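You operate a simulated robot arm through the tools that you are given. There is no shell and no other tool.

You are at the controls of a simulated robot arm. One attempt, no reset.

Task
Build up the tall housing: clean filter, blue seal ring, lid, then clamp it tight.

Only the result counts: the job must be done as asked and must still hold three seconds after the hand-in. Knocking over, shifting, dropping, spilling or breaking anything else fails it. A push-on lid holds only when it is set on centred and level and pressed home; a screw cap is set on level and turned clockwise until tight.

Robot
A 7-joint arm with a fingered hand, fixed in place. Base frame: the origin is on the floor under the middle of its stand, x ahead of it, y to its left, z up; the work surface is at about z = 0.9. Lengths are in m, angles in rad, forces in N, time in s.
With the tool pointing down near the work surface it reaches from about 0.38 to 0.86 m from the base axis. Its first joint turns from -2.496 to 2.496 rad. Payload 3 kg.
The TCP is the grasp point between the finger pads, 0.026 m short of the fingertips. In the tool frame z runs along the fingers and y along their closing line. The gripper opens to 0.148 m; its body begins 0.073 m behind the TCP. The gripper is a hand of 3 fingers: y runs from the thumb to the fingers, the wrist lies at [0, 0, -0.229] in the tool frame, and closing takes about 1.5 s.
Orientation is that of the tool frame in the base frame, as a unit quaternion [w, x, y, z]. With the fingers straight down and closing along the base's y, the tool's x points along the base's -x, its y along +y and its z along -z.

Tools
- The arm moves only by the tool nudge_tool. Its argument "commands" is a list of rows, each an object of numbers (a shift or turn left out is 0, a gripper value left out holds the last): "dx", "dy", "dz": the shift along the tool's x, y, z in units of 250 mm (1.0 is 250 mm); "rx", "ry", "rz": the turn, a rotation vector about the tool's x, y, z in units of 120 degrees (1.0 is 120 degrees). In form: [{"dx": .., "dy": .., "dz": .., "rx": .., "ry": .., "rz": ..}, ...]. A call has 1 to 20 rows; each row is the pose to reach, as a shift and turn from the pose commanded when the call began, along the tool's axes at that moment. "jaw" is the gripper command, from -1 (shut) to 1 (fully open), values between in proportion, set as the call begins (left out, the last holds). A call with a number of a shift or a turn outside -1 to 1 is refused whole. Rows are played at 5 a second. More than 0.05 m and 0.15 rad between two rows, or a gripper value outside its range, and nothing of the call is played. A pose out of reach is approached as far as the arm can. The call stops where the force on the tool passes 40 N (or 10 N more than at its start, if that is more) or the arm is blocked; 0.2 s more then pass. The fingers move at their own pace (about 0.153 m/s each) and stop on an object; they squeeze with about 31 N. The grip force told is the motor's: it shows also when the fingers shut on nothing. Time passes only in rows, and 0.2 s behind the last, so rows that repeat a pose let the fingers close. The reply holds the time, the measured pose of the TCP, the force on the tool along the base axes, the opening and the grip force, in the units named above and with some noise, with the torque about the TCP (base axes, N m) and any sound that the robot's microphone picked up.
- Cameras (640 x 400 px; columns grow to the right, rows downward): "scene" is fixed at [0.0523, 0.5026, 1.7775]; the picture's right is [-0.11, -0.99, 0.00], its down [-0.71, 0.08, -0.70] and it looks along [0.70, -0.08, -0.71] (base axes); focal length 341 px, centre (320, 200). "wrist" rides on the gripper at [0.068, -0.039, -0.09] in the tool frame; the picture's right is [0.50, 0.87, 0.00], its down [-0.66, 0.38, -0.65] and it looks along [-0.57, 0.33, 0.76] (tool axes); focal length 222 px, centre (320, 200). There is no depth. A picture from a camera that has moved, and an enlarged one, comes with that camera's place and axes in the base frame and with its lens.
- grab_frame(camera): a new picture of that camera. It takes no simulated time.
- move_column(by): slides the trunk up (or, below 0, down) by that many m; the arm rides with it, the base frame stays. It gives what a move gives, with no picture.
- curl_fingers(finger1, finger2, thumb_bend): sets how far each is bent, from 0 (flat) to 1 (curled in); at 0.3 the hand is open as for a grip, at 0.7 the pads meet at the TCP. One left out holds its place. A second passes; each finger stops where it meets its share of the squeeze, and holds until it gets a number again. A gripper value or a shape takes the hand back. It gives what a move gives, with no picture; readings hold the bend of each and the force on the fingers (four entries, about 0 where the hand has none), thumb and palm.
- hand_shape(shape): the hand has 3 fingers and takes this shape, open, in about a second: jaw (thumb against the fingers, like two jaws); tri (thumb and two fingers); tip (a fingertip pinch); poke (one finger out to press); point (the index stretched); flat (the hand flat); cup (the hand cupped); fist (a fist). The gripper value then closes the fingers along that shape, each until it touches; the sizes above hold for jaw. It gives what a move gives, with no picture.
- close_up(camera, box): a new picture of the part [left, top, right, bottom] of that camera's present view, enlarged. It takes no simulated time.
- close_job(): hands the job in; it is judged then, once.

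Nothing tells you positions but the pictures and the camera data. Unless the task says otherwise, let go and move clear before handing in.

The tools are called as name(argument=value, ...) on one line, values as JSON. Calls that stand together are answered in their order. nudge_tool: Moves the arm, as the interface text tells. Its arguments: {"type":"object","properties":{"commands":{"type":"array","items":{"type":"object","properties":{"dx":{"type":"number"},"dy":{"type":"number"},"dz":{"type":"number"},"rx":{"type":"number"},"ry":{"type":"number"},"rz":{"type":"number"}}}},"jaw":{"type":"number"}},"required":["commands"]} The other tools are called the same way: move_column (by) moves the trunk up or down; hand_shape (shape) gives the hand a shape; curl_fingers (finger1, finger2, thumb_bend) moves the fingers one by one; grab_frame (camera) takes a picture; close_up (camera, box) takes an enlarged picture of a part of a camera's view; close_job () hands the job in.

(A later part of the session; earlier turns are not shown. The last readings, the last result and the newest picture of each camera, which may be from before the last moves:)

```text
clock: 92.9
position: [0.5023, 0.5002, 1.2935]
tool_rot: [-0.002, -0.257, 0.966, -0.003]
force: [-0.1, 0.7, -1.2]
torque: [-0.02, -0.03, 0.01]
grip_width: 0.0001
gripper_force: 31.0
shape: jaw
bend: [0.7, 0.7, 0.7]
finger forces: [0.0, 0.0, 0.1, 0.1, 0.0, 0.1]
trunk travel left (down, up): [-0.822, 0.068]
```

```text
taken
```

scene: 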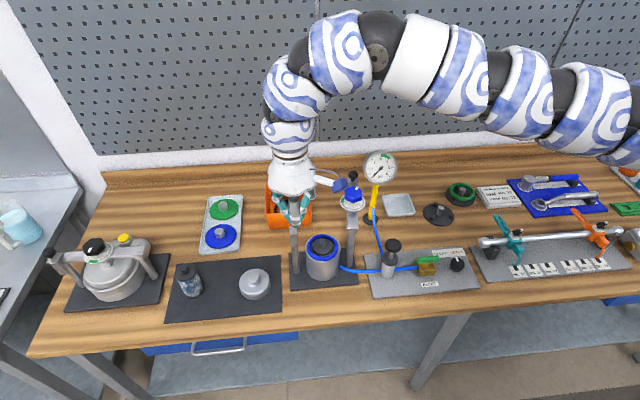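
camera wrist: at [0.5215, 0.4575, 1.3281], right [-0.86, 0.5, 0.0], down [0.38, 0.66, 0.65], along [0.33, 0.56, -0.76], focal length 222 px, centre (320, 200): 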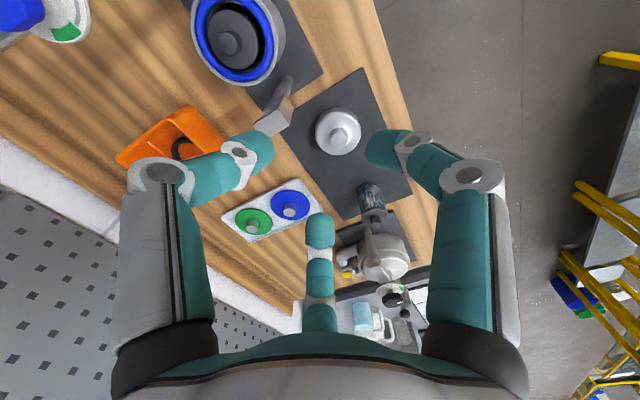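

move_column(by=-0.2)

grab_frame(camera="scene")

grab_frame(camera="wrist")

```text
clock: 95.1
position: [0.5015, 0.4992, 1.0932]
tool_rot: [-0.002, -0.258, 0.966, -0.002]
force: [0.2, 0.2, 0.7]
torque: [0.02, -0.04, 0.0]
grip_width: 0.0
gripper_force: 30.8
shape: jaw
bend: [0.7, 0.7, 0.7]
finger forces: [0.0, 0.0, 0.0, 0.1, 0.1, 0.0]
trunk travel left (down, up): [-0.622, 0.268]
```

```text
taken
```

scene: 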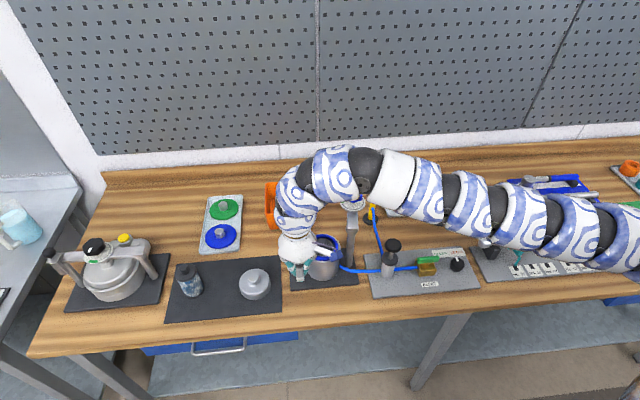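

```text
taken
camera wrist: at [0.4639, 0.4327, 1.1837], right [-0.87, 0.5, 0.0], down [0.38, 0.66, 0.65], along [0.33, 0.56, -0.76], focal length 222 px, centre (320, 200)
```

wrist: 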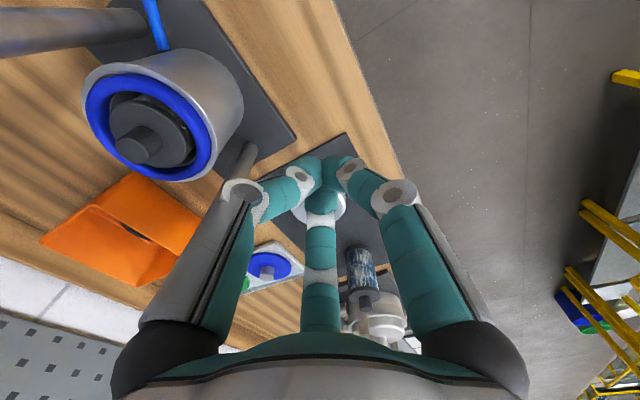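

Now I'll tilt the hand outward toward the lid by 40°, in place.

nudge_tool(commands=[{"rx": -0.0285, "ry": -0.0477}, {"rx": -0.0571, "ry": -0.0954}, {"rx": -0.0856, "ry": -0.1431}, {"rx": -0.1141, "ry": -0.1907}, {"rx": -0.1427, "ry": -0.2384}, {"rx": -0.1712, "ry": -0.2861}])

grab_frame(camera="wrist")

close_up(camera="scene", box=[200, 130, 380, 310])

```text
clock: 96.7
position: [0.5253, 0.5127, 1.1803]
tool_rot: [0.292, -0.246, 0.887, 0.262]
force: [-0.5, 0.1, -0.5]
torque: [0.04, 0.01, -0.03]
grip_width: 0.0
gripper_force: 31.2
shape: jaw
bend: [0.7, 0.7, 0.7]
finger forces: [0.0, 0.1, 0.1, 0.1, 0.0, 0.0]
trunk travel left (down, up): [-0.622, 0.268]
stopped in row 6: the arm was blocked; the commanded pose is now the measured one
```

```text
taken
camera wrist: at [0.4649, 0.4102, 1.1873], right [-0.86, 0.5, -0.05], down [-0.01, 0.07, 1.0], along [0.5, 0.86, -0.05], focal length 222 px, centre (320, 200)
```

wrist: 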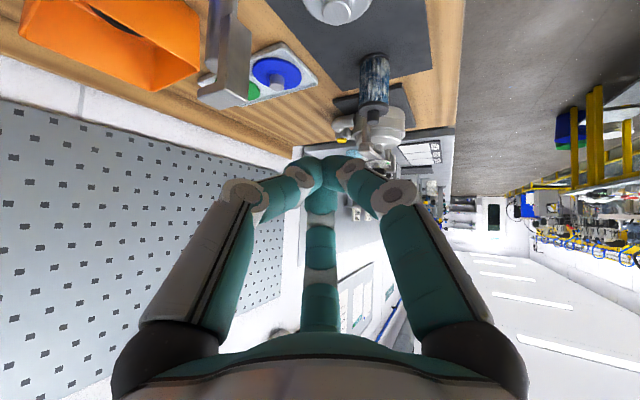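

```text
2.22 times, centred on (290, 220) of scene
camera zoom: at [0.0523, 0.5026, 1.7775], right [-0.11, -0.99, 0.0], down [-0.71, 0.08, -0.7], along [0.7, -0.08, -0.71], focal length 757 px, centre (387, 156)
```

zoom: 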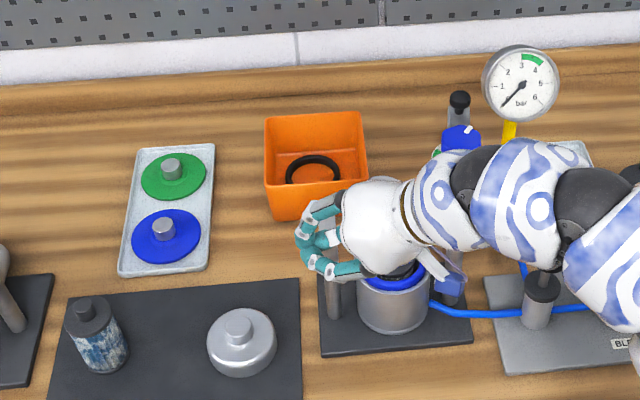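

The move was cut short with "arm blocked" and the hand ended higher than commanded. I need to see what the arm may be touching before doing anything else.

grab_frame(camera="scene")

close_up(camera="scene", box=[360, 170, 640, 345])

close_up(camera="scene", box=[270, 170, 430, 300])

```text
taken
```

scene: 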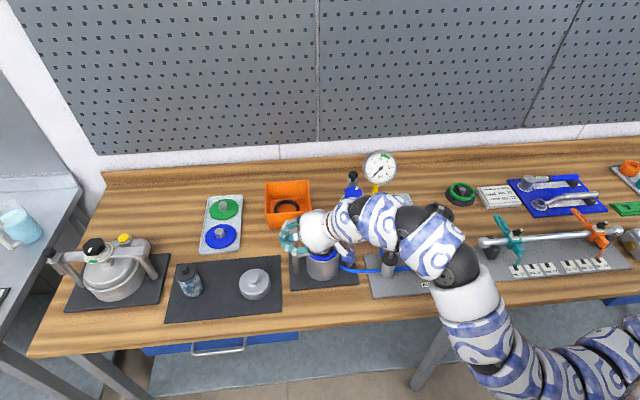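

```text
2.29 times, centred on (500, 258) of scene
camera zoom: at [0.0523, 0.5026, 1.7775], right [-0.11, -0.99, 0.0], down [-0.71, 0.08, -0.7], along [0.7, -0.08, -0.71], focal length 779 px, centre (-91, 69)
```

zoom: 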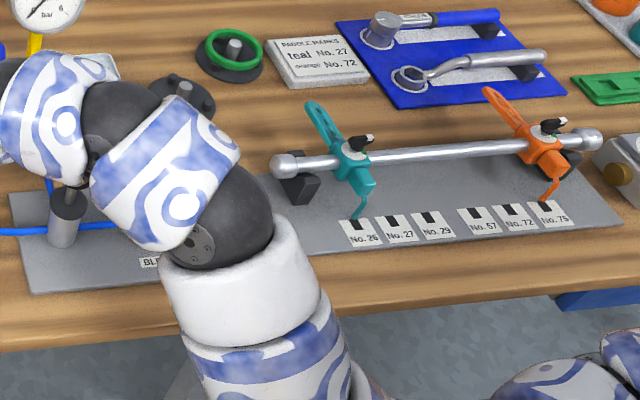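

```text
3.08 times, centred on (350, 235) of scene
camera zoom: at [0.0523, 0.5026, 1.7775], right [-0.11, -0.99, 0.0], down [-0.71, 0.08, -0.7], along [0.7, -0.08, -0.71], focal length 1049 px, centre (228, 92)
```

zoom: 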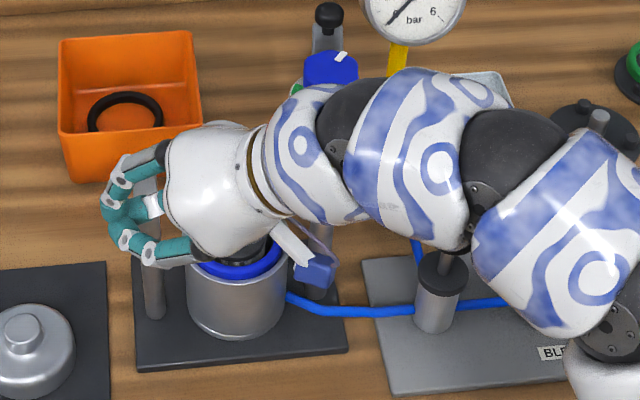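

Nothing on the bench looks disturbed: the arm swapped to an elbow-low posture, which is what stalled it, and the hand now points outward-down at 46°. That tilt suits me: I'll move along the hand's axis to a spot above the far side of the lid, in small steps.

nudge_tool(commands=[{"dx": -0.008, "dy": 0.016, "dz": 0.154}, {"dx": -0.015, "dy": 0.032, "dz": 0.308}])

grab_frame(camera="scene")

```text
clock: 97.3
position: [0.5519, 0.5675, 1.1321]
tool_rot: [0.292, -0.247, 0.886, 0.263]
force: [0.3, -0.6, 0.2]
torque: [0.0, 0.02, 0.03]
grip_width: 0.0004
gripper_force: 31.1
shape: jaw
bend: [0.7, 0.7, 0.7]
finger forces: [0.0, 0.0, 0.0, 0.0, 0.1, 0.0]
trunk travel left (down, up): [-0.622, 0.268]
```

```text
taken
```

scene: 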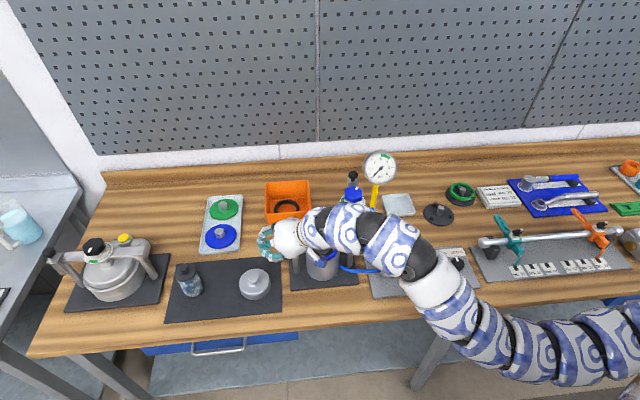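

nudge_tool(commands=[{"dx": -0.008, "dy": 0.014, "dz": 0.153}, {"dx": -0.017, "dy": 0.028, "dz": 0.307}, {"dx": -0.025, "dy": 0.042, "dz": 0.46}])

grab_frame(camera="wrist")

close_up(camera="scene", box=[210, 190, 330, 310])

```text
clock: 98.1
position: [0.5964, 0.6468, 1.0595]
tool_rot: [0.292, -0.245, 0.886, 0.262]
force: [-0.4, 0.5, 0.1]
torque: [0.0, 0.03, 0.02]
grip_width: 0.0
gripper_force: 31.1
shape: jaw
bend: [0.7, 0.7, 0.7]
finger forces: [0.0, 0.0, 0.0, 0.1, 0.0, 0.0]
trunk travel left (down, up): [-0.622, 0.268]
```

```text
taken
camera wrist: at [0.5366, 0.5443, 1.0665], right [-0.86, 0.5, -0.05], down [-0.01, 0.07, 1.0], along [0.5, 0.86, -0.05], focal length 222 px, centre (320, 200)
```

wrist: 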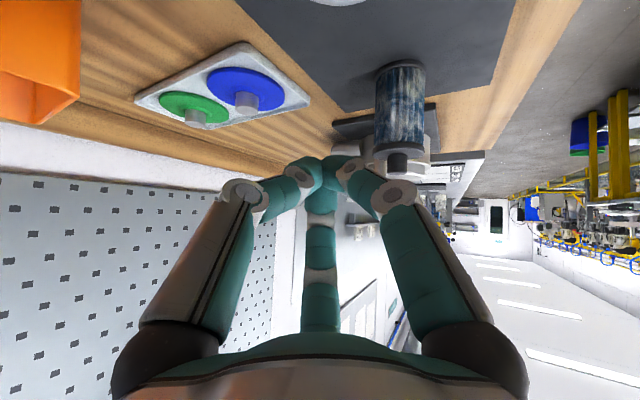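

```text
3.33 times, centred on (270, 250) of scene
camera zoom: at [0.0523, 0.5026, 1.7775], right [-0.11, -0.99, 0.0], down [-0.71, 0.08, -0.7], along [0.7, -0.08, -0.71], focal length 1136 px, centre (487, 33)
```

zoom: 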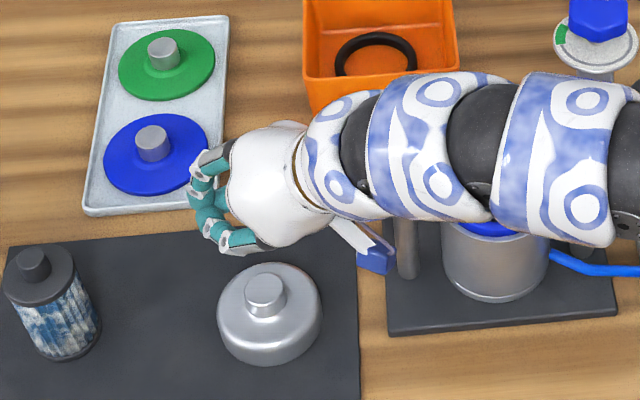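

The closed fingertips are above the lid's far side. I'll lower vertically in two stages to hook behind the lid's knob.

nudge_tool(commands=[{"dx": 0.09, "dy": -0.045, "dz": 0.097}, {"dx": 0.181, "dy": -0.09, "dz": 0.1946}])

close_up(camera="scene", box=[220, 230, 310, 310])

close_up(camera="wrist", box=[220, 0, 420, 220])

```text
clock: 98.7
position: [0.5954, 0.6463, 0.9902]
tool_rot: [0.293, -0.245, 0.886, 0.263]
force: [0.2, 0.4, 0.0]
torque: [0.0, 0.0, 0.0]
grip_width: 0.0001
gripper_force: 31.7
shape: jaw
bend: [0.7, 0.7, 0.7]
finger forces: [0.0, 0.0, 0.0, 0.0, 0.0, 0.0]
trunk travel left (down, up): [-0.622, 0.268]
```

```text
5.00 times, centred on (265, 270) of scene
camera zoom: at [0.0523, 0.5026, 1.7775], right [-0.11, -0.99, 0.0], down [-0.71, 0.08, -0.7], along [0.7, -0.08, -0.71], focal length 1704 px, centre (595, -150)
```

zoom: 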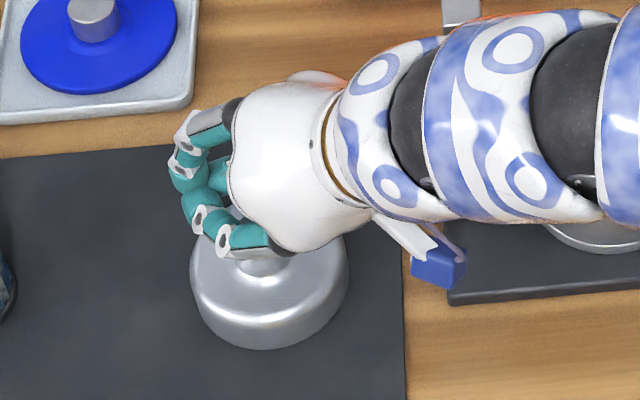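

```text
1.82 times, centred on (320, 110) of wrist
camera zoom: at [0.5357, 0.5443, 0.996], right [-0.86, 0.5, -0.05], down [-0.01, 0.07, 1.0], along [0.5, 0.86, -0.05], focal length 404 px, centre (320, 364)
```

zoom: 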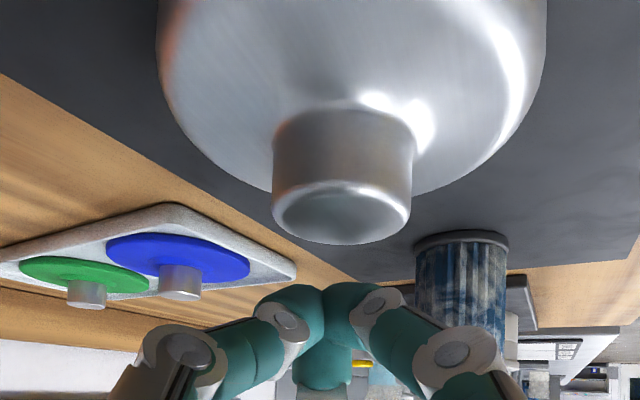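

The knob is visible just in front of the tips, about 5 mm to one side. I'll correct sideways and lower behind it.

nudge_tool(commands=[{"dx": -0.002, "dy": 0.018, "dz": 0.012}, {"dx": 0.03, "dy": 0.005, "dz": 0.045}, {"dx": 0.057, "dy": -0.006, "dz": 0.073}, {"dx": 0.0833, "dy": -0.0164, "dz": 0.0998}])

close_up(camera="scene", box=[220, 230, 310, 310])

close_up(camera="wrist", box=[220, 0, 420, 220])

```text
clock: 99.7
position: [0.5935, 0.6517, 0.9592]
tool_rot: [0.293, -0.245, 0.886, 0.262]
force: [6.1, 0.8, 7.1]
torque: [-0.02, -0.06, 0.08]
grip_width: 0.0
gripper_force: 31.2
shape: jaw
bend: [0.7, 0.7, 0.7]
finger forces: [0.0, 0.0, 0.0, 0.1, 5.6, 0.0]
trunk travel left (down, up): [-0.622, 0.268]
```

```text
5.00 times, centred on (265, 270) of scene
camera zoom: at [0.0523, 0.5026, 1.7775], right [-0.11, -0.99, 0.0], down [-0.71, 0.08, -0.7], along [0.7, -0.08, -0.71], focal length 1704 px, centre (595, -150)
```

zoom: 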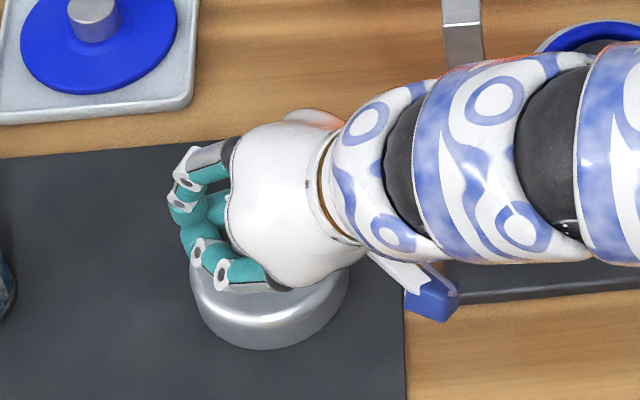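

```text
1.82 times, centred on (320, 110) of wrist
camera zoom: at [0.5345, 0.5499, 0.9651], right [-0.86, 0.5, -0.05], down [-0.02, 0.07, 1.0], along [0.5, 0.86, -0.05], focal length 404 px, centre (320, 364)
```

zoom: 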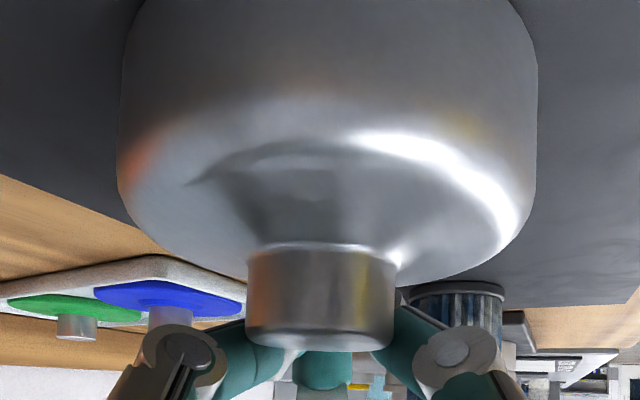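

The tips are hooked behind the knob with light contact. Now I'll draw the lid slowly toward the robot, half of the distance first.

nudge_tool(commands=[{"dx": 0.044, "dy": -0.024, "dz": -0.052}, {"dx": 0.088, "dy": -0.047, "dz": -0.104}, {"dx": 0.132, "dy": -0.071, "dz": -0.156}, {"dx": 0.176, "dy": -0.095, "dz": -0.208}])

close_up(camera="scene", box=[220, 210, 360, 330])

close_up(camera="wrist", box=[220, 0, 420, 220])

```text
clock: 100.7
position: [0.5671, 0.6017, 0.9846]
tool_rot: [0.312, -0.254, 0.876, 0.264]
force: [-0.9, -0.2, -0.6]
torque: [0.15, -0.11, -0.05]
grip_width: 0.0001
gripper_force: 30.6
shape: jaw
bend: [0.7, 0.7, 0.69]
finger forces: [0.1, 0.0, 0.1, 0.0, 0.0, 0.1]
out of reach, approached as far as the arm can: row 4
trunk travel left (down, up): [-0.622, 0.268]
```

```text
3.33 times, centred on (290, 270) of scene
camera zoom: at [0.0523, 0.5026, 1.7775], right [-0.11, -0.99, 0.0], down [-0.71, 0.08, -0.7], along [0.7, -0.08, -0.71], focal length 1136 px, centre (420, -33)
```

zoom: 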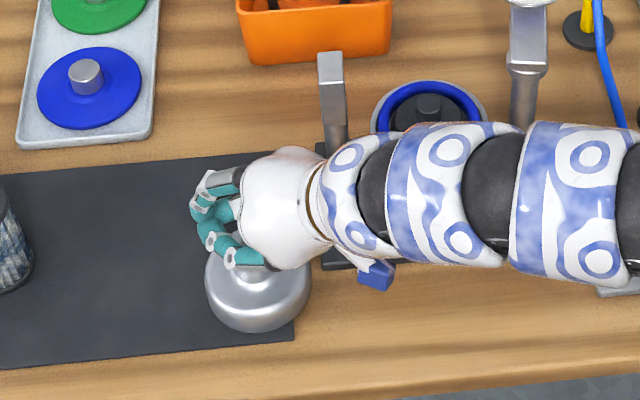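

```text
1.82 times, centred on (320, 110) of wrist
camera zoom: at [0.5086, 0.4994, 0.9871], right [-0.87, 0.49, -0.08], down [-0.06, 0.05, 1.0], along [0.5, 0.87, -0.02], focal length 404 px, centre (320, 364)
```

zoom: 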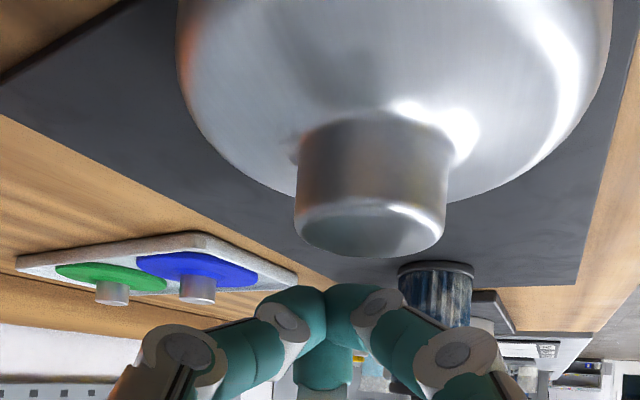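

The lid came about 5 cm closer before the arm hit an inner limit and lifted off the knob. I'll raise the trunk 15 cm (which allows more retraction), then hook the knob again.

move_column(by=0.15)

grab_frame(camera="scene")

close_up(camera="scene", box=[220, 230, 340, 330])

```text
clock: 102.4
position: [0.5538, 0.602, 1.1123]
tool_rot: [0.294, -0.25, 0.883, 0.268]
force: [-0.2, -0.4, -0.2]
torque: [0.01, -0.01, 0.02]
grip_width: 0.0001
gripper_force: 31.1
shape: jaw
bend: [0.7, 0.7, 0.69]
finger forces: [0.0, 0.1, 0.1, 0.1, 0.0, 0.0]
trunk travel left (down, up): [-0.772, 0.118]
```

```text
taken
```

scene: 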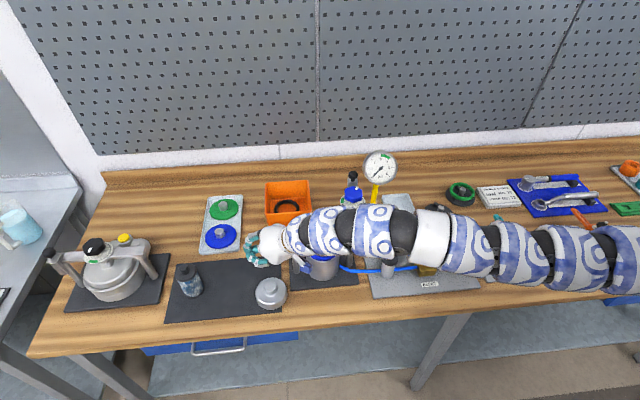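

```text
4.00 times, centred on (280, 280) of scene
camera zoom: at [0.0523, 0.5026, 1.7775], right [-0.11, -0.99, 0.0], down [-0.71, 0.08, -0.7], along [0.7, -0.08, -0.71], focal length 1363 px, centre (480, -120)
```

zoom: 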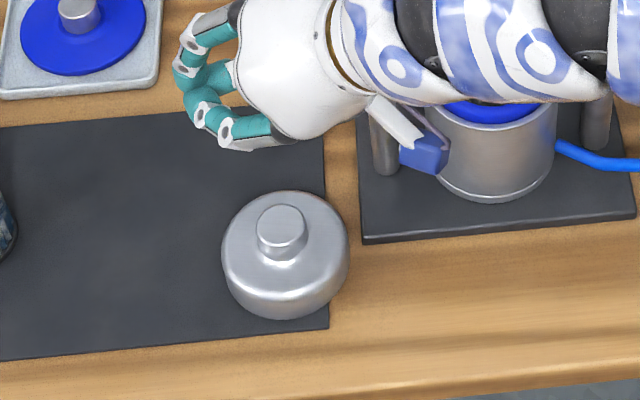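

nudge_tool(commands=[{"dx": 0.075, "dy": -0.042, "dz": 0.088}, {"dx": 0.15, "dy": -0.084, "dz": 0.176}, {"dx": 0.225, "dy": -0.125, "dz": 0.264}, {"dx": 0.299, "dy": -0.167, "dz": 0.351}])

close_up(camera="wrist", box=[220, 0, 420, 220])

grab_frame(camera="scene")

```text
clock: 103.4
position: [0.5608, 0.6049, 0.9916]
tool_rot: [0.294, -0.25, 0.883, 0.267]
force: [0.9, 0.1, -0.4]
torque: [0.02, -0.04, 0.01]
grip_width: 0.0001
gripper_force: 31.2
shape: jaw
bend: [0.7, 0.7, 0.69]
finger forces: [0.0, 0.1, 0.0, 0.1, 0.0, 0.0]
trunk travel left (down, up): [-0.772, 0.118]
```

```text
1.82 times, centred on (320, 110) of wrist
camera zoom: at [0.5012, 0.5012, 0.9968], right [-0.87, 0.49, -0.04], down [-0.02, 0.06, 1.0], along [0.49, 0.87, -0.04], focal length 404 px, centre (320, 364)
```

zoom: 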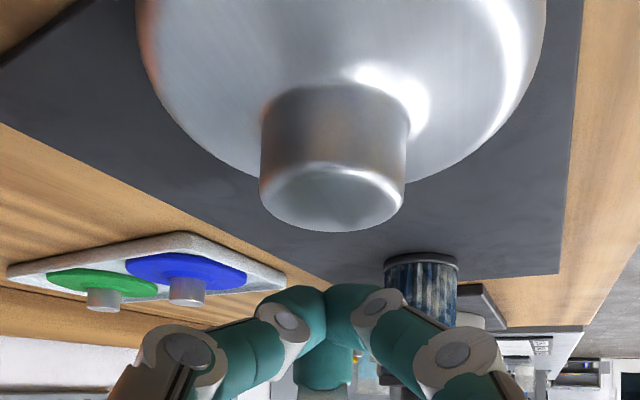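

```text
taken
```

scene: 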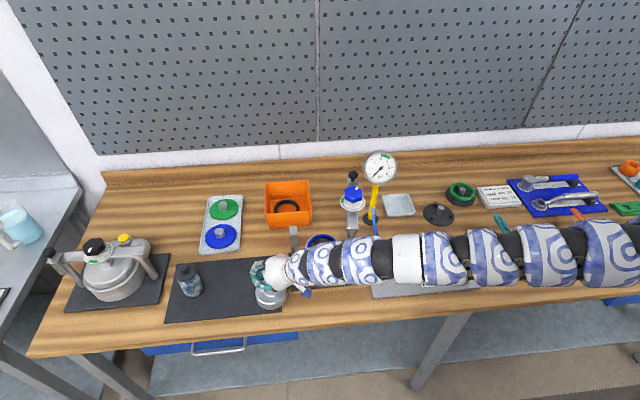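

Aligned over the knob again. I'll lower behind it and then pull further.

nudge_tool(commands=[{"dx": 0.03, "dy": -0.01, "dz": 0.03}, {"dx": 0.062, "dy": -0.022, "dz": 0.061}, {"dx": 0.0944, "dy": -0.0336, "dz": 0.0927}])

close_up(camera="wrist", box=[220, 0, 420, 220])

```text
clock: 104.2
position: [0.5586, 0.6055, 0.9612]
tool_rot: [0.297, -0.249, 0.882, 0.269]
force: [8.4, 1.9, 15.3]
torque: [-0.33, -0.13, 0.23]
grip_width: 0.0001
gripper_force: 31.0
shape: jaw
bend: [0.7, 0.7, 0.7]
finger forces: [0.0, 0.0, 0.0, 0.1, 16.0, 0.0]
trunk travel left (down, up): [-0.772, 0.118]
```

```text
1.82 times, centred on (320, 110) of wrist
camera zoom: at [0.4998, 0.5026, 0.966], right [-0.87, 0.49, -0.05], down [-0.02, 0.05, 1.0], along [0.49, 0.87, -0.03], focal length 404 px, centre (320, 364)
```

zoom: 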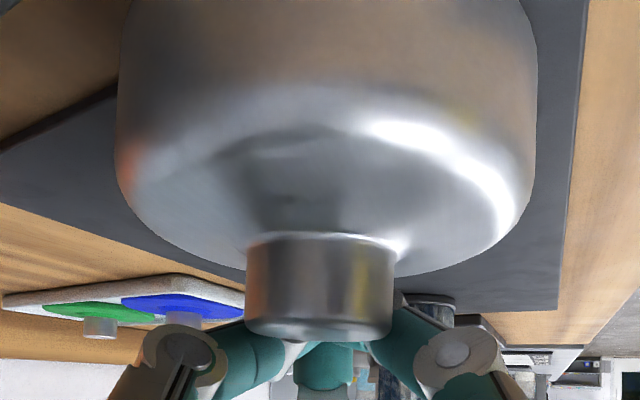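

Hooked again. I'll pull about 9 cm toward the robot, watching for reach limits.

nudge_tool(commands=[{"dx": 0.04, "dy": -0.023, "dz": -0.047}, {"dx": 0.083, "dy": -0.048, "dz": -0.099}, {"dx": 0.126, "dy": -0.073, "dz": -0.151}, {"dx": 0.169, "dy": -0.098, "dz": -0.207}, {"dx": 0.213, "dy": -0.1245, "dz": -0.2627}])

close_up(camera="scene", box=[220, 230, 360, 330])

close_up(camera="wrist", box=[220, 0, 420, 220])

```text
clock: 105.4
position: [0.5279, 0.5255, 0.9711]
tool_rot: [0.309, -0.253, 0.877, 0.267]
force: [8.3, 1.4, 24.6]
torque: [0.12, 0.09, -0.21]
grip_width: 0.0001
gripper_force: 30.6
shape: jaw
bend: [0.7, 0.7, 0.7]
finger forces: [2.3, 0.1, 0.0, 0.0, 0.0, 0.1]
trunk travel left (down, up): [-0.772, 0.118]
```

```text
4.00 times, centred on (290, 280) of scene
camera zoom: at [0.0523, 0.5026, 1.7775], right [-0.11, -0.99, 0.0], down [-0.71, 0.08, -0.7], along [0.7, -0.08, -0.71], focal length 1363 px, centre (440, -120)
```

zoom: 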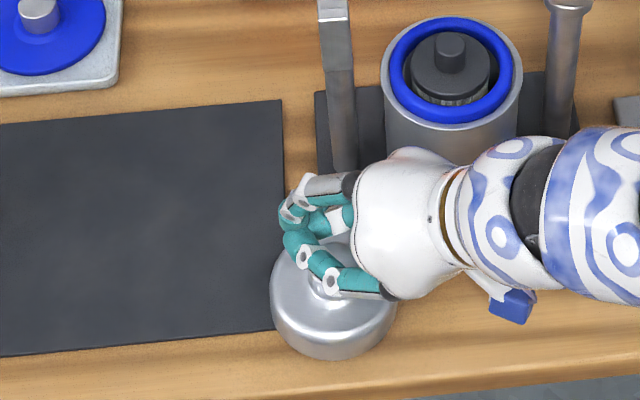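

```text
1.82 times, centred on (320, 110) of wrist
camera zoom: at [0.4697, 0.4238, 0.9736], right [-0.87, 0.49, -0.07], down [-0.05, 0.05, 1.0], along [0.5, 0.87, -0.02], focal length 404 px, centre (320, 364)
```

zoom: 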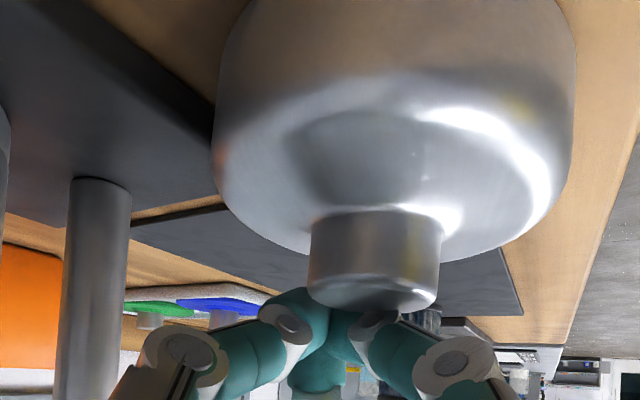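

The lid is now close, around (0.507, 0.527), and sits flat on the bench in front of the housing plate. I'll lift the hand away and bring it back to vertical.

nudge_tool(commands=[{"dx": -0.06, "dy": 0.028, "dz": -0.06}, {"dx": -0.15, "dy": 0.07, "dz": -0.148}, {"dx": -0.24, "dy": 0.11, "dz": -0.236}, {"dx": -0.325, "dy": 0.15, "dz": -0.32}])

grab_frame(camera="scene")

close_up(camera="scene", box=[240, 240, 360, 330])

```text
clock: 106.4
position: [0.5165, 0.5283, 1.0783]
tool_rot: [0.295, -0.25, 0.882, 0.268]
force: [-0.8, 0.3, -0.2]
torque: [0.02, -0.02, 0.01]
grip_width: 0.0
gripper_force: 31.3
shape: jaw
bend: [0.7, 0.7, 0.74]
finger forces: [0.0, 0.1, 0.1, 0.0, 0.1, 0.0]
trunk travel left (down, up): [-0.772, 0.118]
```

```text
taken
```

scene: 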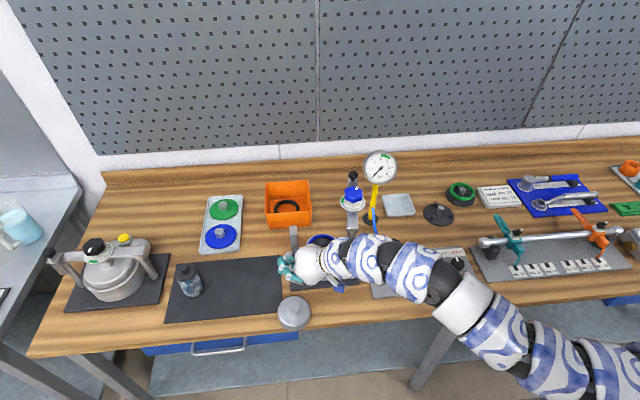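

```text
4.44 times, centred on (300, 285) of scene
camera zoom: at [0.0523, 0.5026, 1.7775], right [-0.11, -0.99, 0.0], down [-0.71, 0.08, -0.7], along [0.7, -0.08, -0.71], focal length 1515 px, centre (409, -178)
```

zoom: 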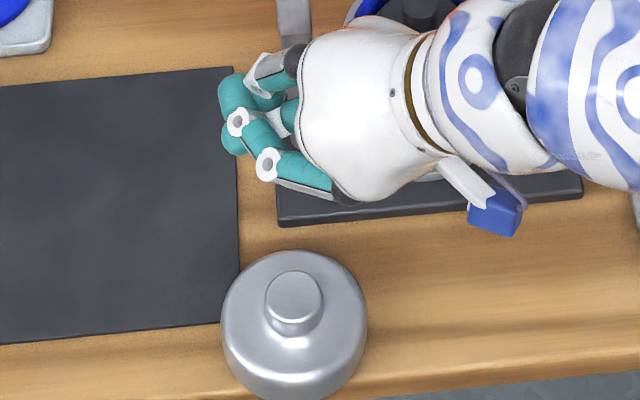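

The lid now rests at about (0.487, 0.521), possibly a few mm over the bench's front edge. Let me check that closely before moving on.

close_up(camera="scene", box=[260, 280, 340, 345])

```text
6.15 times, centred on (300, 312) of scene
camera zoom: at [0.0523, 0.5026, 1.7775], right [-0.11, -0.99, 0.0], down [-0.71, 0.08, -0.7], along [0.7, -0.08, -0.71], focal length 2097 px, centre (443, -492)
```

zoom: 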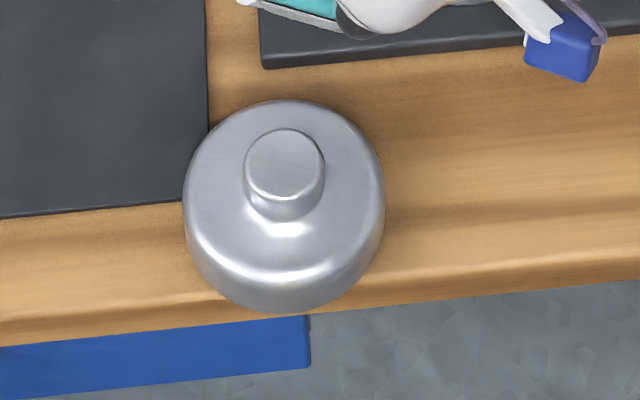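

It is stable: its centre is well inside the edge. Now I'll raise the trunk, and bring the hand back to vertical in small rotations.

move_column(by=0.1)

nudge_tool(commands=[{"rx": 0.015, "ry": 0.029, "rz": 0.001}, {"rx": 0.03, "ry": 0.058, "rz": 0.002}, {"rx": 0.045, "ry": 0.087, "rz": 0.003}, {"rx": 0.06, "ry": 0.116, "rz": 0.005}, {"rx": 0.075, "ry": 0.146, "rz": 0.006}, {"rx": 0.09, "ry": 0.175, "rz": 0.007}])

grab_frame(camera="scene")

```text
clock: 107.8
position: [0.5153, 0.5283, 1.1781]
tool_rot: [0.294, -0.251, 0.882, 0.269]
force: [0.4, 0.1, 0.7]
torque: [0.0, -0.02, 0.02]
grip_width: 0.0001
gripper_force: 31.5
shape: jaw
bend: [0.7, 0.7, 0.74]
finger forces: [0.0, 0.0, 0.0, 0.0, 0.0, 0.1]
trunk travel left (down, up): [-0.872, 0.018]
```

```text
clock: 109.2
position: [0.5158, 0.5278, 1.1781]
tool_rot: [0.15, -0.259, 0.944, 0.137]
force: [-0.4, 0.0, -0.9]
torque: [0.0, -0.01, -0.01]
grip_width: 0.0
gripper_force: 30.2
shape: jaw
bend: [0.7, 0.7, 0.74]
finger forces: [0.0, 0.0, 0.0, 0.1, 0.0, 0.0]
trunk travel left (down, up): [-0.872, 0.018]
```

```text
taken
```

scene: 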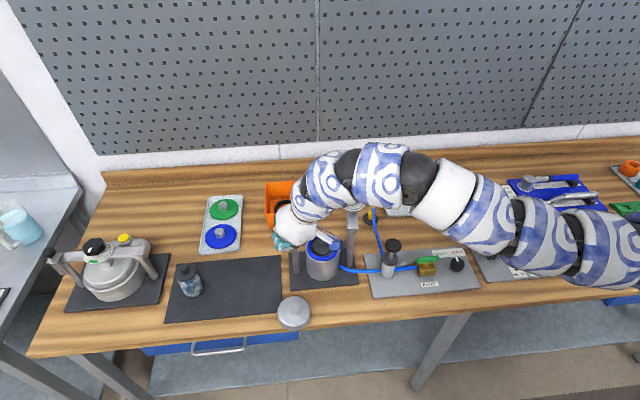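

nudge_tool(commands=[{"rx": 0.015, "ry": 0.029, "rz": 0.001}, {"rx": 0.03, "ry": 0.058, "rz": 0.002}, {"rx": 0.045, "ry": 0.087, "rz": 0.003}, {"rx": 0.061, "ry": 0.117, "rz": 0.004}, {"rx": 0.076, "ry": 0.146, "rz": 0.005}, {"rx": 0.091, "ry": 0.175, "rz": 0.006}], jaw=-0.2)

grab_frame(camera="scene")

grab_frame(camera="wrist")

```text
clock: 110.6
position: [0.5152, 0.5274, 1.1789]
tool_rot: [-0.003, -0.259, 0.966, -0.003]
force: [0.9, -0.9, 0.8]
torque: [0.0, 0.04, -0.03]
grip_width: 0.059
gripper_force: 0.1
shape: jaw
bend: [0.77, 0.77, 0.7]
finger forces: [0.0, 0.1, 0.0, 0.0, 0.0, 0.0]
trunk travel left (down, up): [-0.872, 0.018]
```

```text
taken
```

scene: 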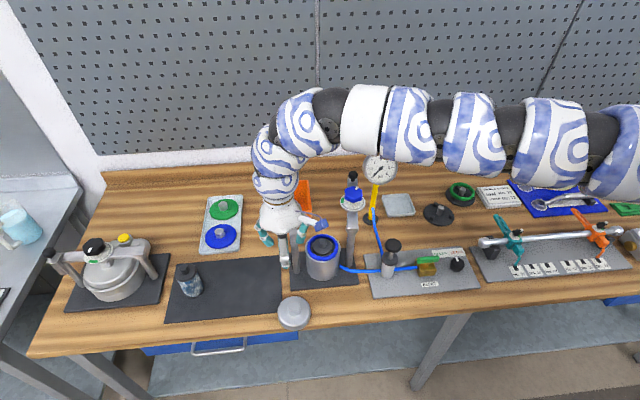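

```text
taken
camera wrist: at [0.4771, 0.462, 1.2695], right [-0.87, 0.5, 0.0], down [0.38, 0.66, 0.65], along [0.33, 0.56, -0.76], focal length 222 px, centre (320, 200)
```

wrist: 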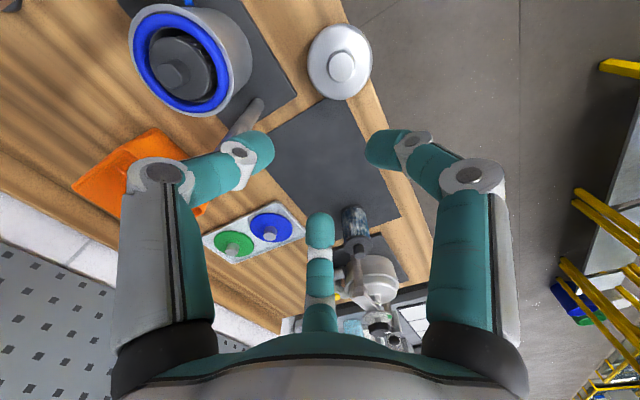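

The hand is vertical again. I'll move above the lid at about (0.483, 0.523), then lower the trunk for the approach.

nudge_tool(commands=[{"dx": 0.063, "dy": 0.024, "dz": -0.04}, {"dx": 0.1256, "dy": 0.047, "dz": -0.08}])

move_column(by=-0.16)

grab_frame(camera="wrist")

close_up(camera="scene", box=[220, 180, 380, 345])

```text
clock: 111.2
position: [0.4811, 0.5246, 1.1976]
tool_rot: [-0.002, -0.259, 0.966, -0.003]
force: [-0.5, -0.2, 0.7]
torque: [0.03, -0.04, -0.02]
grip_width: 0.0593
gripper_force: 0.0
shape: jaw
bend: [0.77, 0.77, 0.7]
finger forces: [0.1, 0.1, 0.1, 0.0, 0.0, 0.1]
trunk travel left (down, up): [-0.872, 0.018]
```

```text
clock: 113.0
position: [0.4829, 0.5231, 1.0382]
tool_rot: [-0.002, -0.259, 0.966, -0.003]
force: [-0.7, 0.2, 0.0]
torque: [-0.02, 0.04, 0.0]
grip_width: 0.0589
gripper_force: 0.1
shape: jaw
bend: [0.77, 0.77, 0.7]
finger forces: [0.0, 0.0, 0.0, 0.0, 0.1, 0.0]
trunk travel left (down, up): [-0.712, 0.178]
```

```text
taken
camera wrist: at [0.4443, 0.457, 1.1292], right [-0.87, 0.5, 0.0], down [0.38, 0.66, 0.65], along [0.33, 0.56, -0.76], focal length 222 px, centre (320, 200)
```

wrist: 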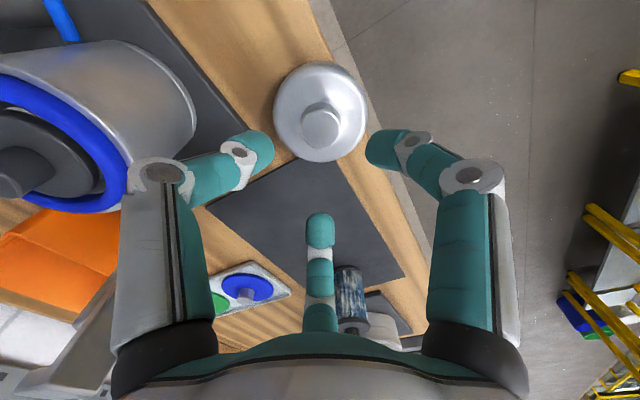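

```text
2.42 times, centred on (300, 262) of scene
camera zoom: at [0.0523, 0.5026, 1.7775], right [-0.11, -0.99, 0.0], down [-0.71, 0.08, -0.7], along [0.7, -0.08, -0.71], focal length 826 px, centre (368, 48)
```

zoom: 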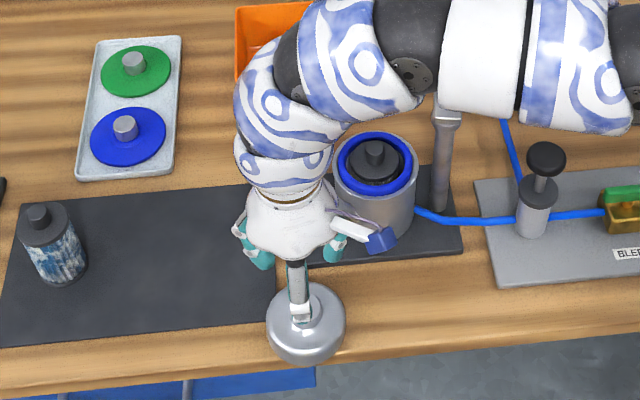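

close_up(camera="wrist", box=[250, 50, 390, 180])

```text
3.08 times, centred on (320, 115) of wrist
camera zoom: at [0.4443, 0.457, 1.1292], right [-0.87, 0.5, 0.0], down [0.38, 0.66, 0.65], along [0.33, 0.56, -0.76], focal length 684 px, centre (320, 462)
```

zoom: 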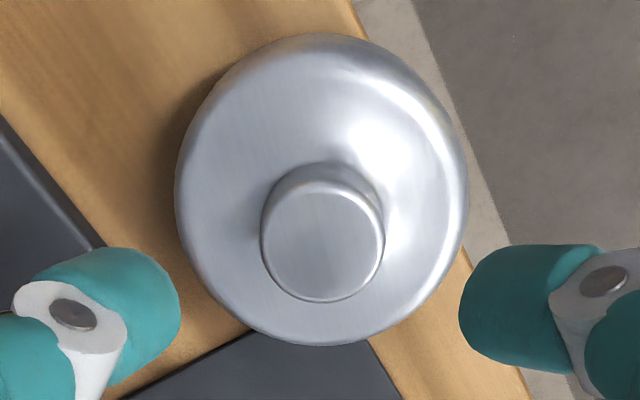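

The lid knob is within 2 mm of the grasp axis. I'll lower so the tips come alongside the knob.

nudge_tool(commands=[{"dx": 0.0094, "dy": -0.0016, "dz": 0.1}, {"dx": 0.0094, "dy": -0.0016, "dz": 0.2}, {"dx": 0.0094, "dy": -0.0016, "dz": 0.26}, {"dx": 0.0094, "dy": -0.0016, "dz": 0.296}])

close_up(camera="wrist", box=[220, 90, 420, 250])

close_up(camera="scene", box=[260, 270, 340, 345])

```text
clock: 114.0
position: [0.4797, 0.5216, 0.9648]
tool_rot: [-0.002, -0.26, 0.966, -0.002]
force: [-0.4, -0.3, -0.3]
torque: [-0.01, 0.02, -0.01]
grip_width: 0.0589
gripper_force: 0.1
shape: jaw
bend: [0.77, 0.77, 0.7]
finger forces: [0.1, 0.1, 0.1, 0.0, 0.0, 0.0]
trunk travel left (down, up): [-0.712, 0.178]
```

```text
2.50 times, centred on (320, 170) of wrist
camera zoom: at [0.4418, 0.4554, 1.0554], right [-0.87, 0.5, 0.0], down [0.38, 0.66, 0.65], along [0.33, 0.56, -0.76], focal length 555 px, centre (320, 275)
```

zoom: 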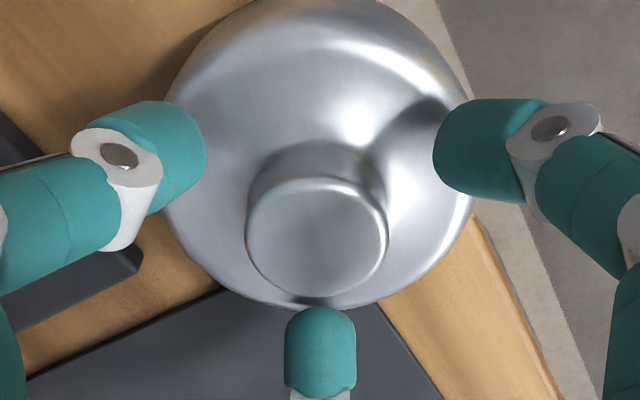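

```text
5.33 times, centred on (300, 308) of scene
camera zoom: at [0.0523, 0.5026, 1.7775], right [-0.11, -0.99, 0.0], down [-0.71, 0.08, -0.7], along [0.7, -0.08, -0.71], focal length 1818 px, centre (427, -373)
```

zoom: 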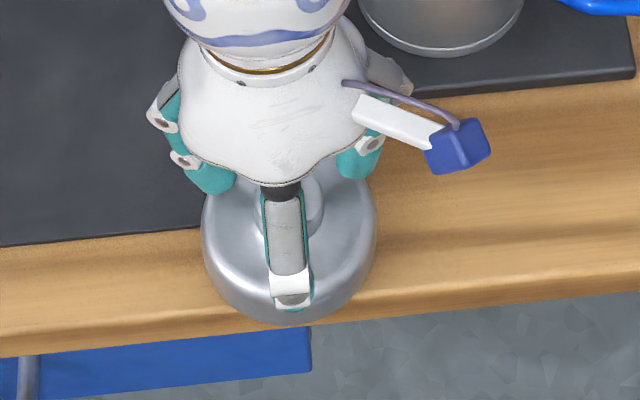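

nudge_tool(commands=[{"dx": 0}, {"dx": 0}, {"dx": 0}], jaw=-0.45)

nudge_tool(commands=[{"dx": 0}, {"dx": 0}], jaw=-0.6)

close_up(camera="wrist", box=[220, 90, 420, 250])

close_up(camera="scene", box=[260, 270, 340, 345])

```text
clock: 114.8
position: [0.4797, 0.5215, 0.9636]
tool_rot: [-0.002, -0.258, 0.966, -0.002]
force: [-0.4, 0.4, -0.2]
torque: [-0.01, -0.03, -0.01]
grip_width: 0.0411
gripper_force: 0.1
shape: jaw
bend: [0.76, 0.76, 0.7]
finger forces: [0.0, 0.1, 0.0, 0.0, 0.0, 0.0]
trunk travel left (down, up): [-0.712, 0.178]
```

```text
clock: 115.4
position: [0.4799, 0.5208, 0.9641]
tool_rot: [-0.002, -0.26, 0.966, -0.003]
force: [0.9, 0.2, 0.8]
torque: [-0.01, -0.03, -0.01]
grip_width: 0.0304
gripper_force: 0.2
shape: jaw
bend: [0.75, 0.75, 0.7]
finger forces: [0.6, 0.9, 0.0, 0.1, 0.9, 0.1]
trunk travel left (down, up): [-0.712, 0.178]
```

```text
2.50 times, centred on (320, 170) of wrist
camera zoom: at [0.4421, 0.4551, 1.0553], right [-0.87, 0.5, 0.0], down [0.38, 0.66, 0.65], along [0.33, 0.56, -0.76], focal length 555 px, centre (320, 275)
```

zoom: 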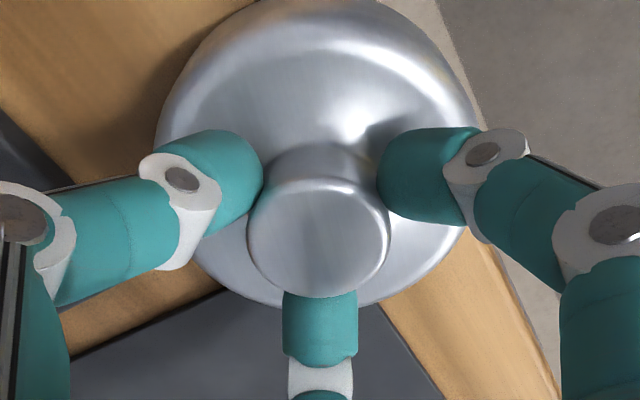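

```text
5.33 times, centred on (300, 308) of scene
camera zoom: at [0.0523, 0.5026, 1.7775], right [-0.11, -0.99, 0.0], down [-0.71, 0.08, -0.7], along [0.7, -0.08, -0.71], focal length 1818 px, centre (427, -373)
```

zoom: 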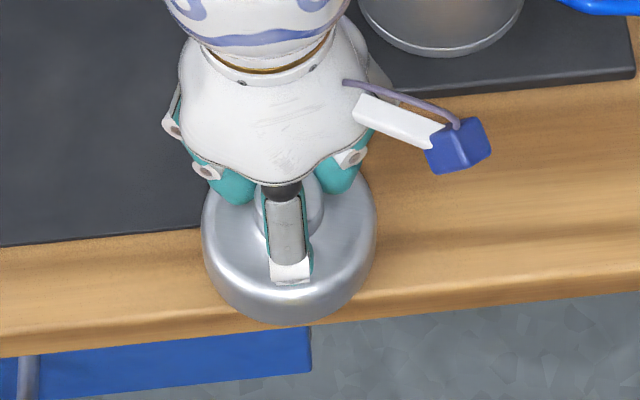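

All three tips are touching the knob evenly. I'll squeeze.

nudge_tool(commands=[{"dx": 0}, {"dx": 0}, {"dx": 0}], jaw=-0.75)

close_up(camera="wrist", box=[220, 90, 420, 250])

```text
clock: 116.2
position: [0.48, 0.52, 0.9635]
tool_rot: [-0.002, -0.259, 0.966, -0.002]
force: [-0.1, -0.4, 0.5]
torque: [0.01, 0.02, -0.03]
grip_width: 0.0276
gripper_force: 31.0
shape: jaw
bend: [0.75, 0.75, 0.7]
finger forces: [27.1, 27.3, 0.1, 0.1, 28.1, 0.1]
trunk travel left (down, up): [-0.712, 0.178]
```

```text
2.50 times, centred on (320, 170) of wrist
camera zoom: at [0.4422, 0.4552, 1.0549], right [-0.87, 0.5, 0.0], down [0.38, 0.66, 0.65], along [0.32, 0.56, -0.76], focal length 555 px, centre (320, 275)
```

zoom: 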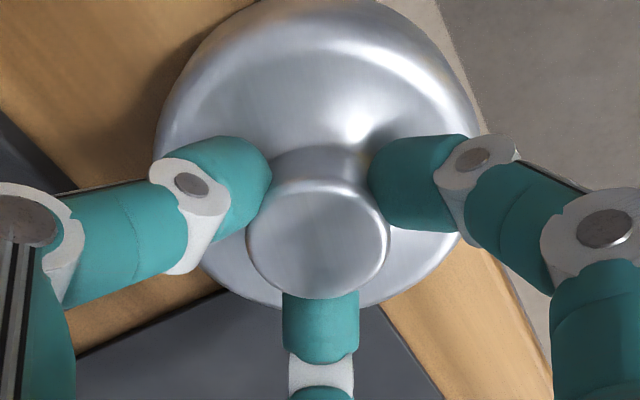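

Firm, balanced grip. I'll lift with the trunk, checking that the lid comes up level.

move_column(by=0.03)

close_up(camera="scene", box=[250, 240, 350, 340])

close_up(camera="wrist", box=[220, 90, 420, 250])

```text
clock: 117.0
position: [0.4813, 0.5211, 0.994]
tool_rot: [-0.002, -0.259, 0.966, -0.002]
force: [-0.3, 0.4, -5.4]
torque: [0.01, 0.0, 0.0]
grip_width: 0.028
gripper_force: 31.2
shape: jaw
bend: [0.75, 0.75, 0.7]
finger forces: [27.4, 27.2, 0.0, 0.1, 28.0, 0.1]
trunk travel left (down, up): [-0.742, 0.148]
```

```text
4.00 times, centred on (300, 290) of scene
camera zoom: at [0.0523, 0.5026, 1.7775], right [-0.11, -0.99, 0.0], down [-0.71, 0.08, -0.7], along [0.7, -0.08, -0.71], focal length 1363 px, centre (400, -160)
```

zoom: 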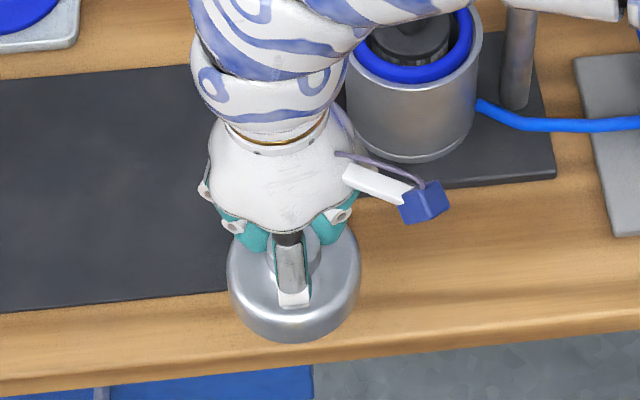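

```text
2.50 times, centred on (320, 170) of wrist
camera zoom: at [0.4423, 0.4553, 1.0849], right [-0.87, 0.5, 0.0], down [0.38, 0.66, 0.65], along [0.32, 0.56, -0.76], focal length 555 px, centre (320, 275)
```

zoom: 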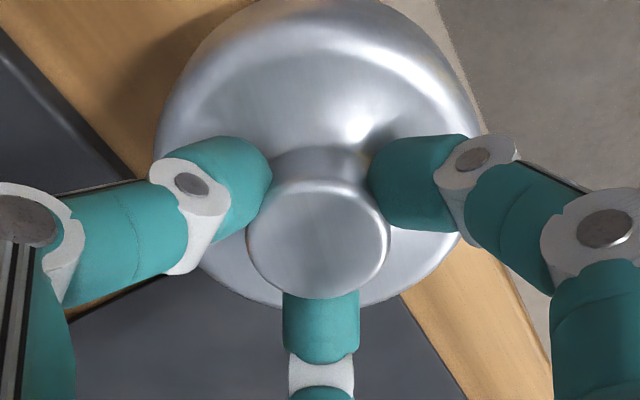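

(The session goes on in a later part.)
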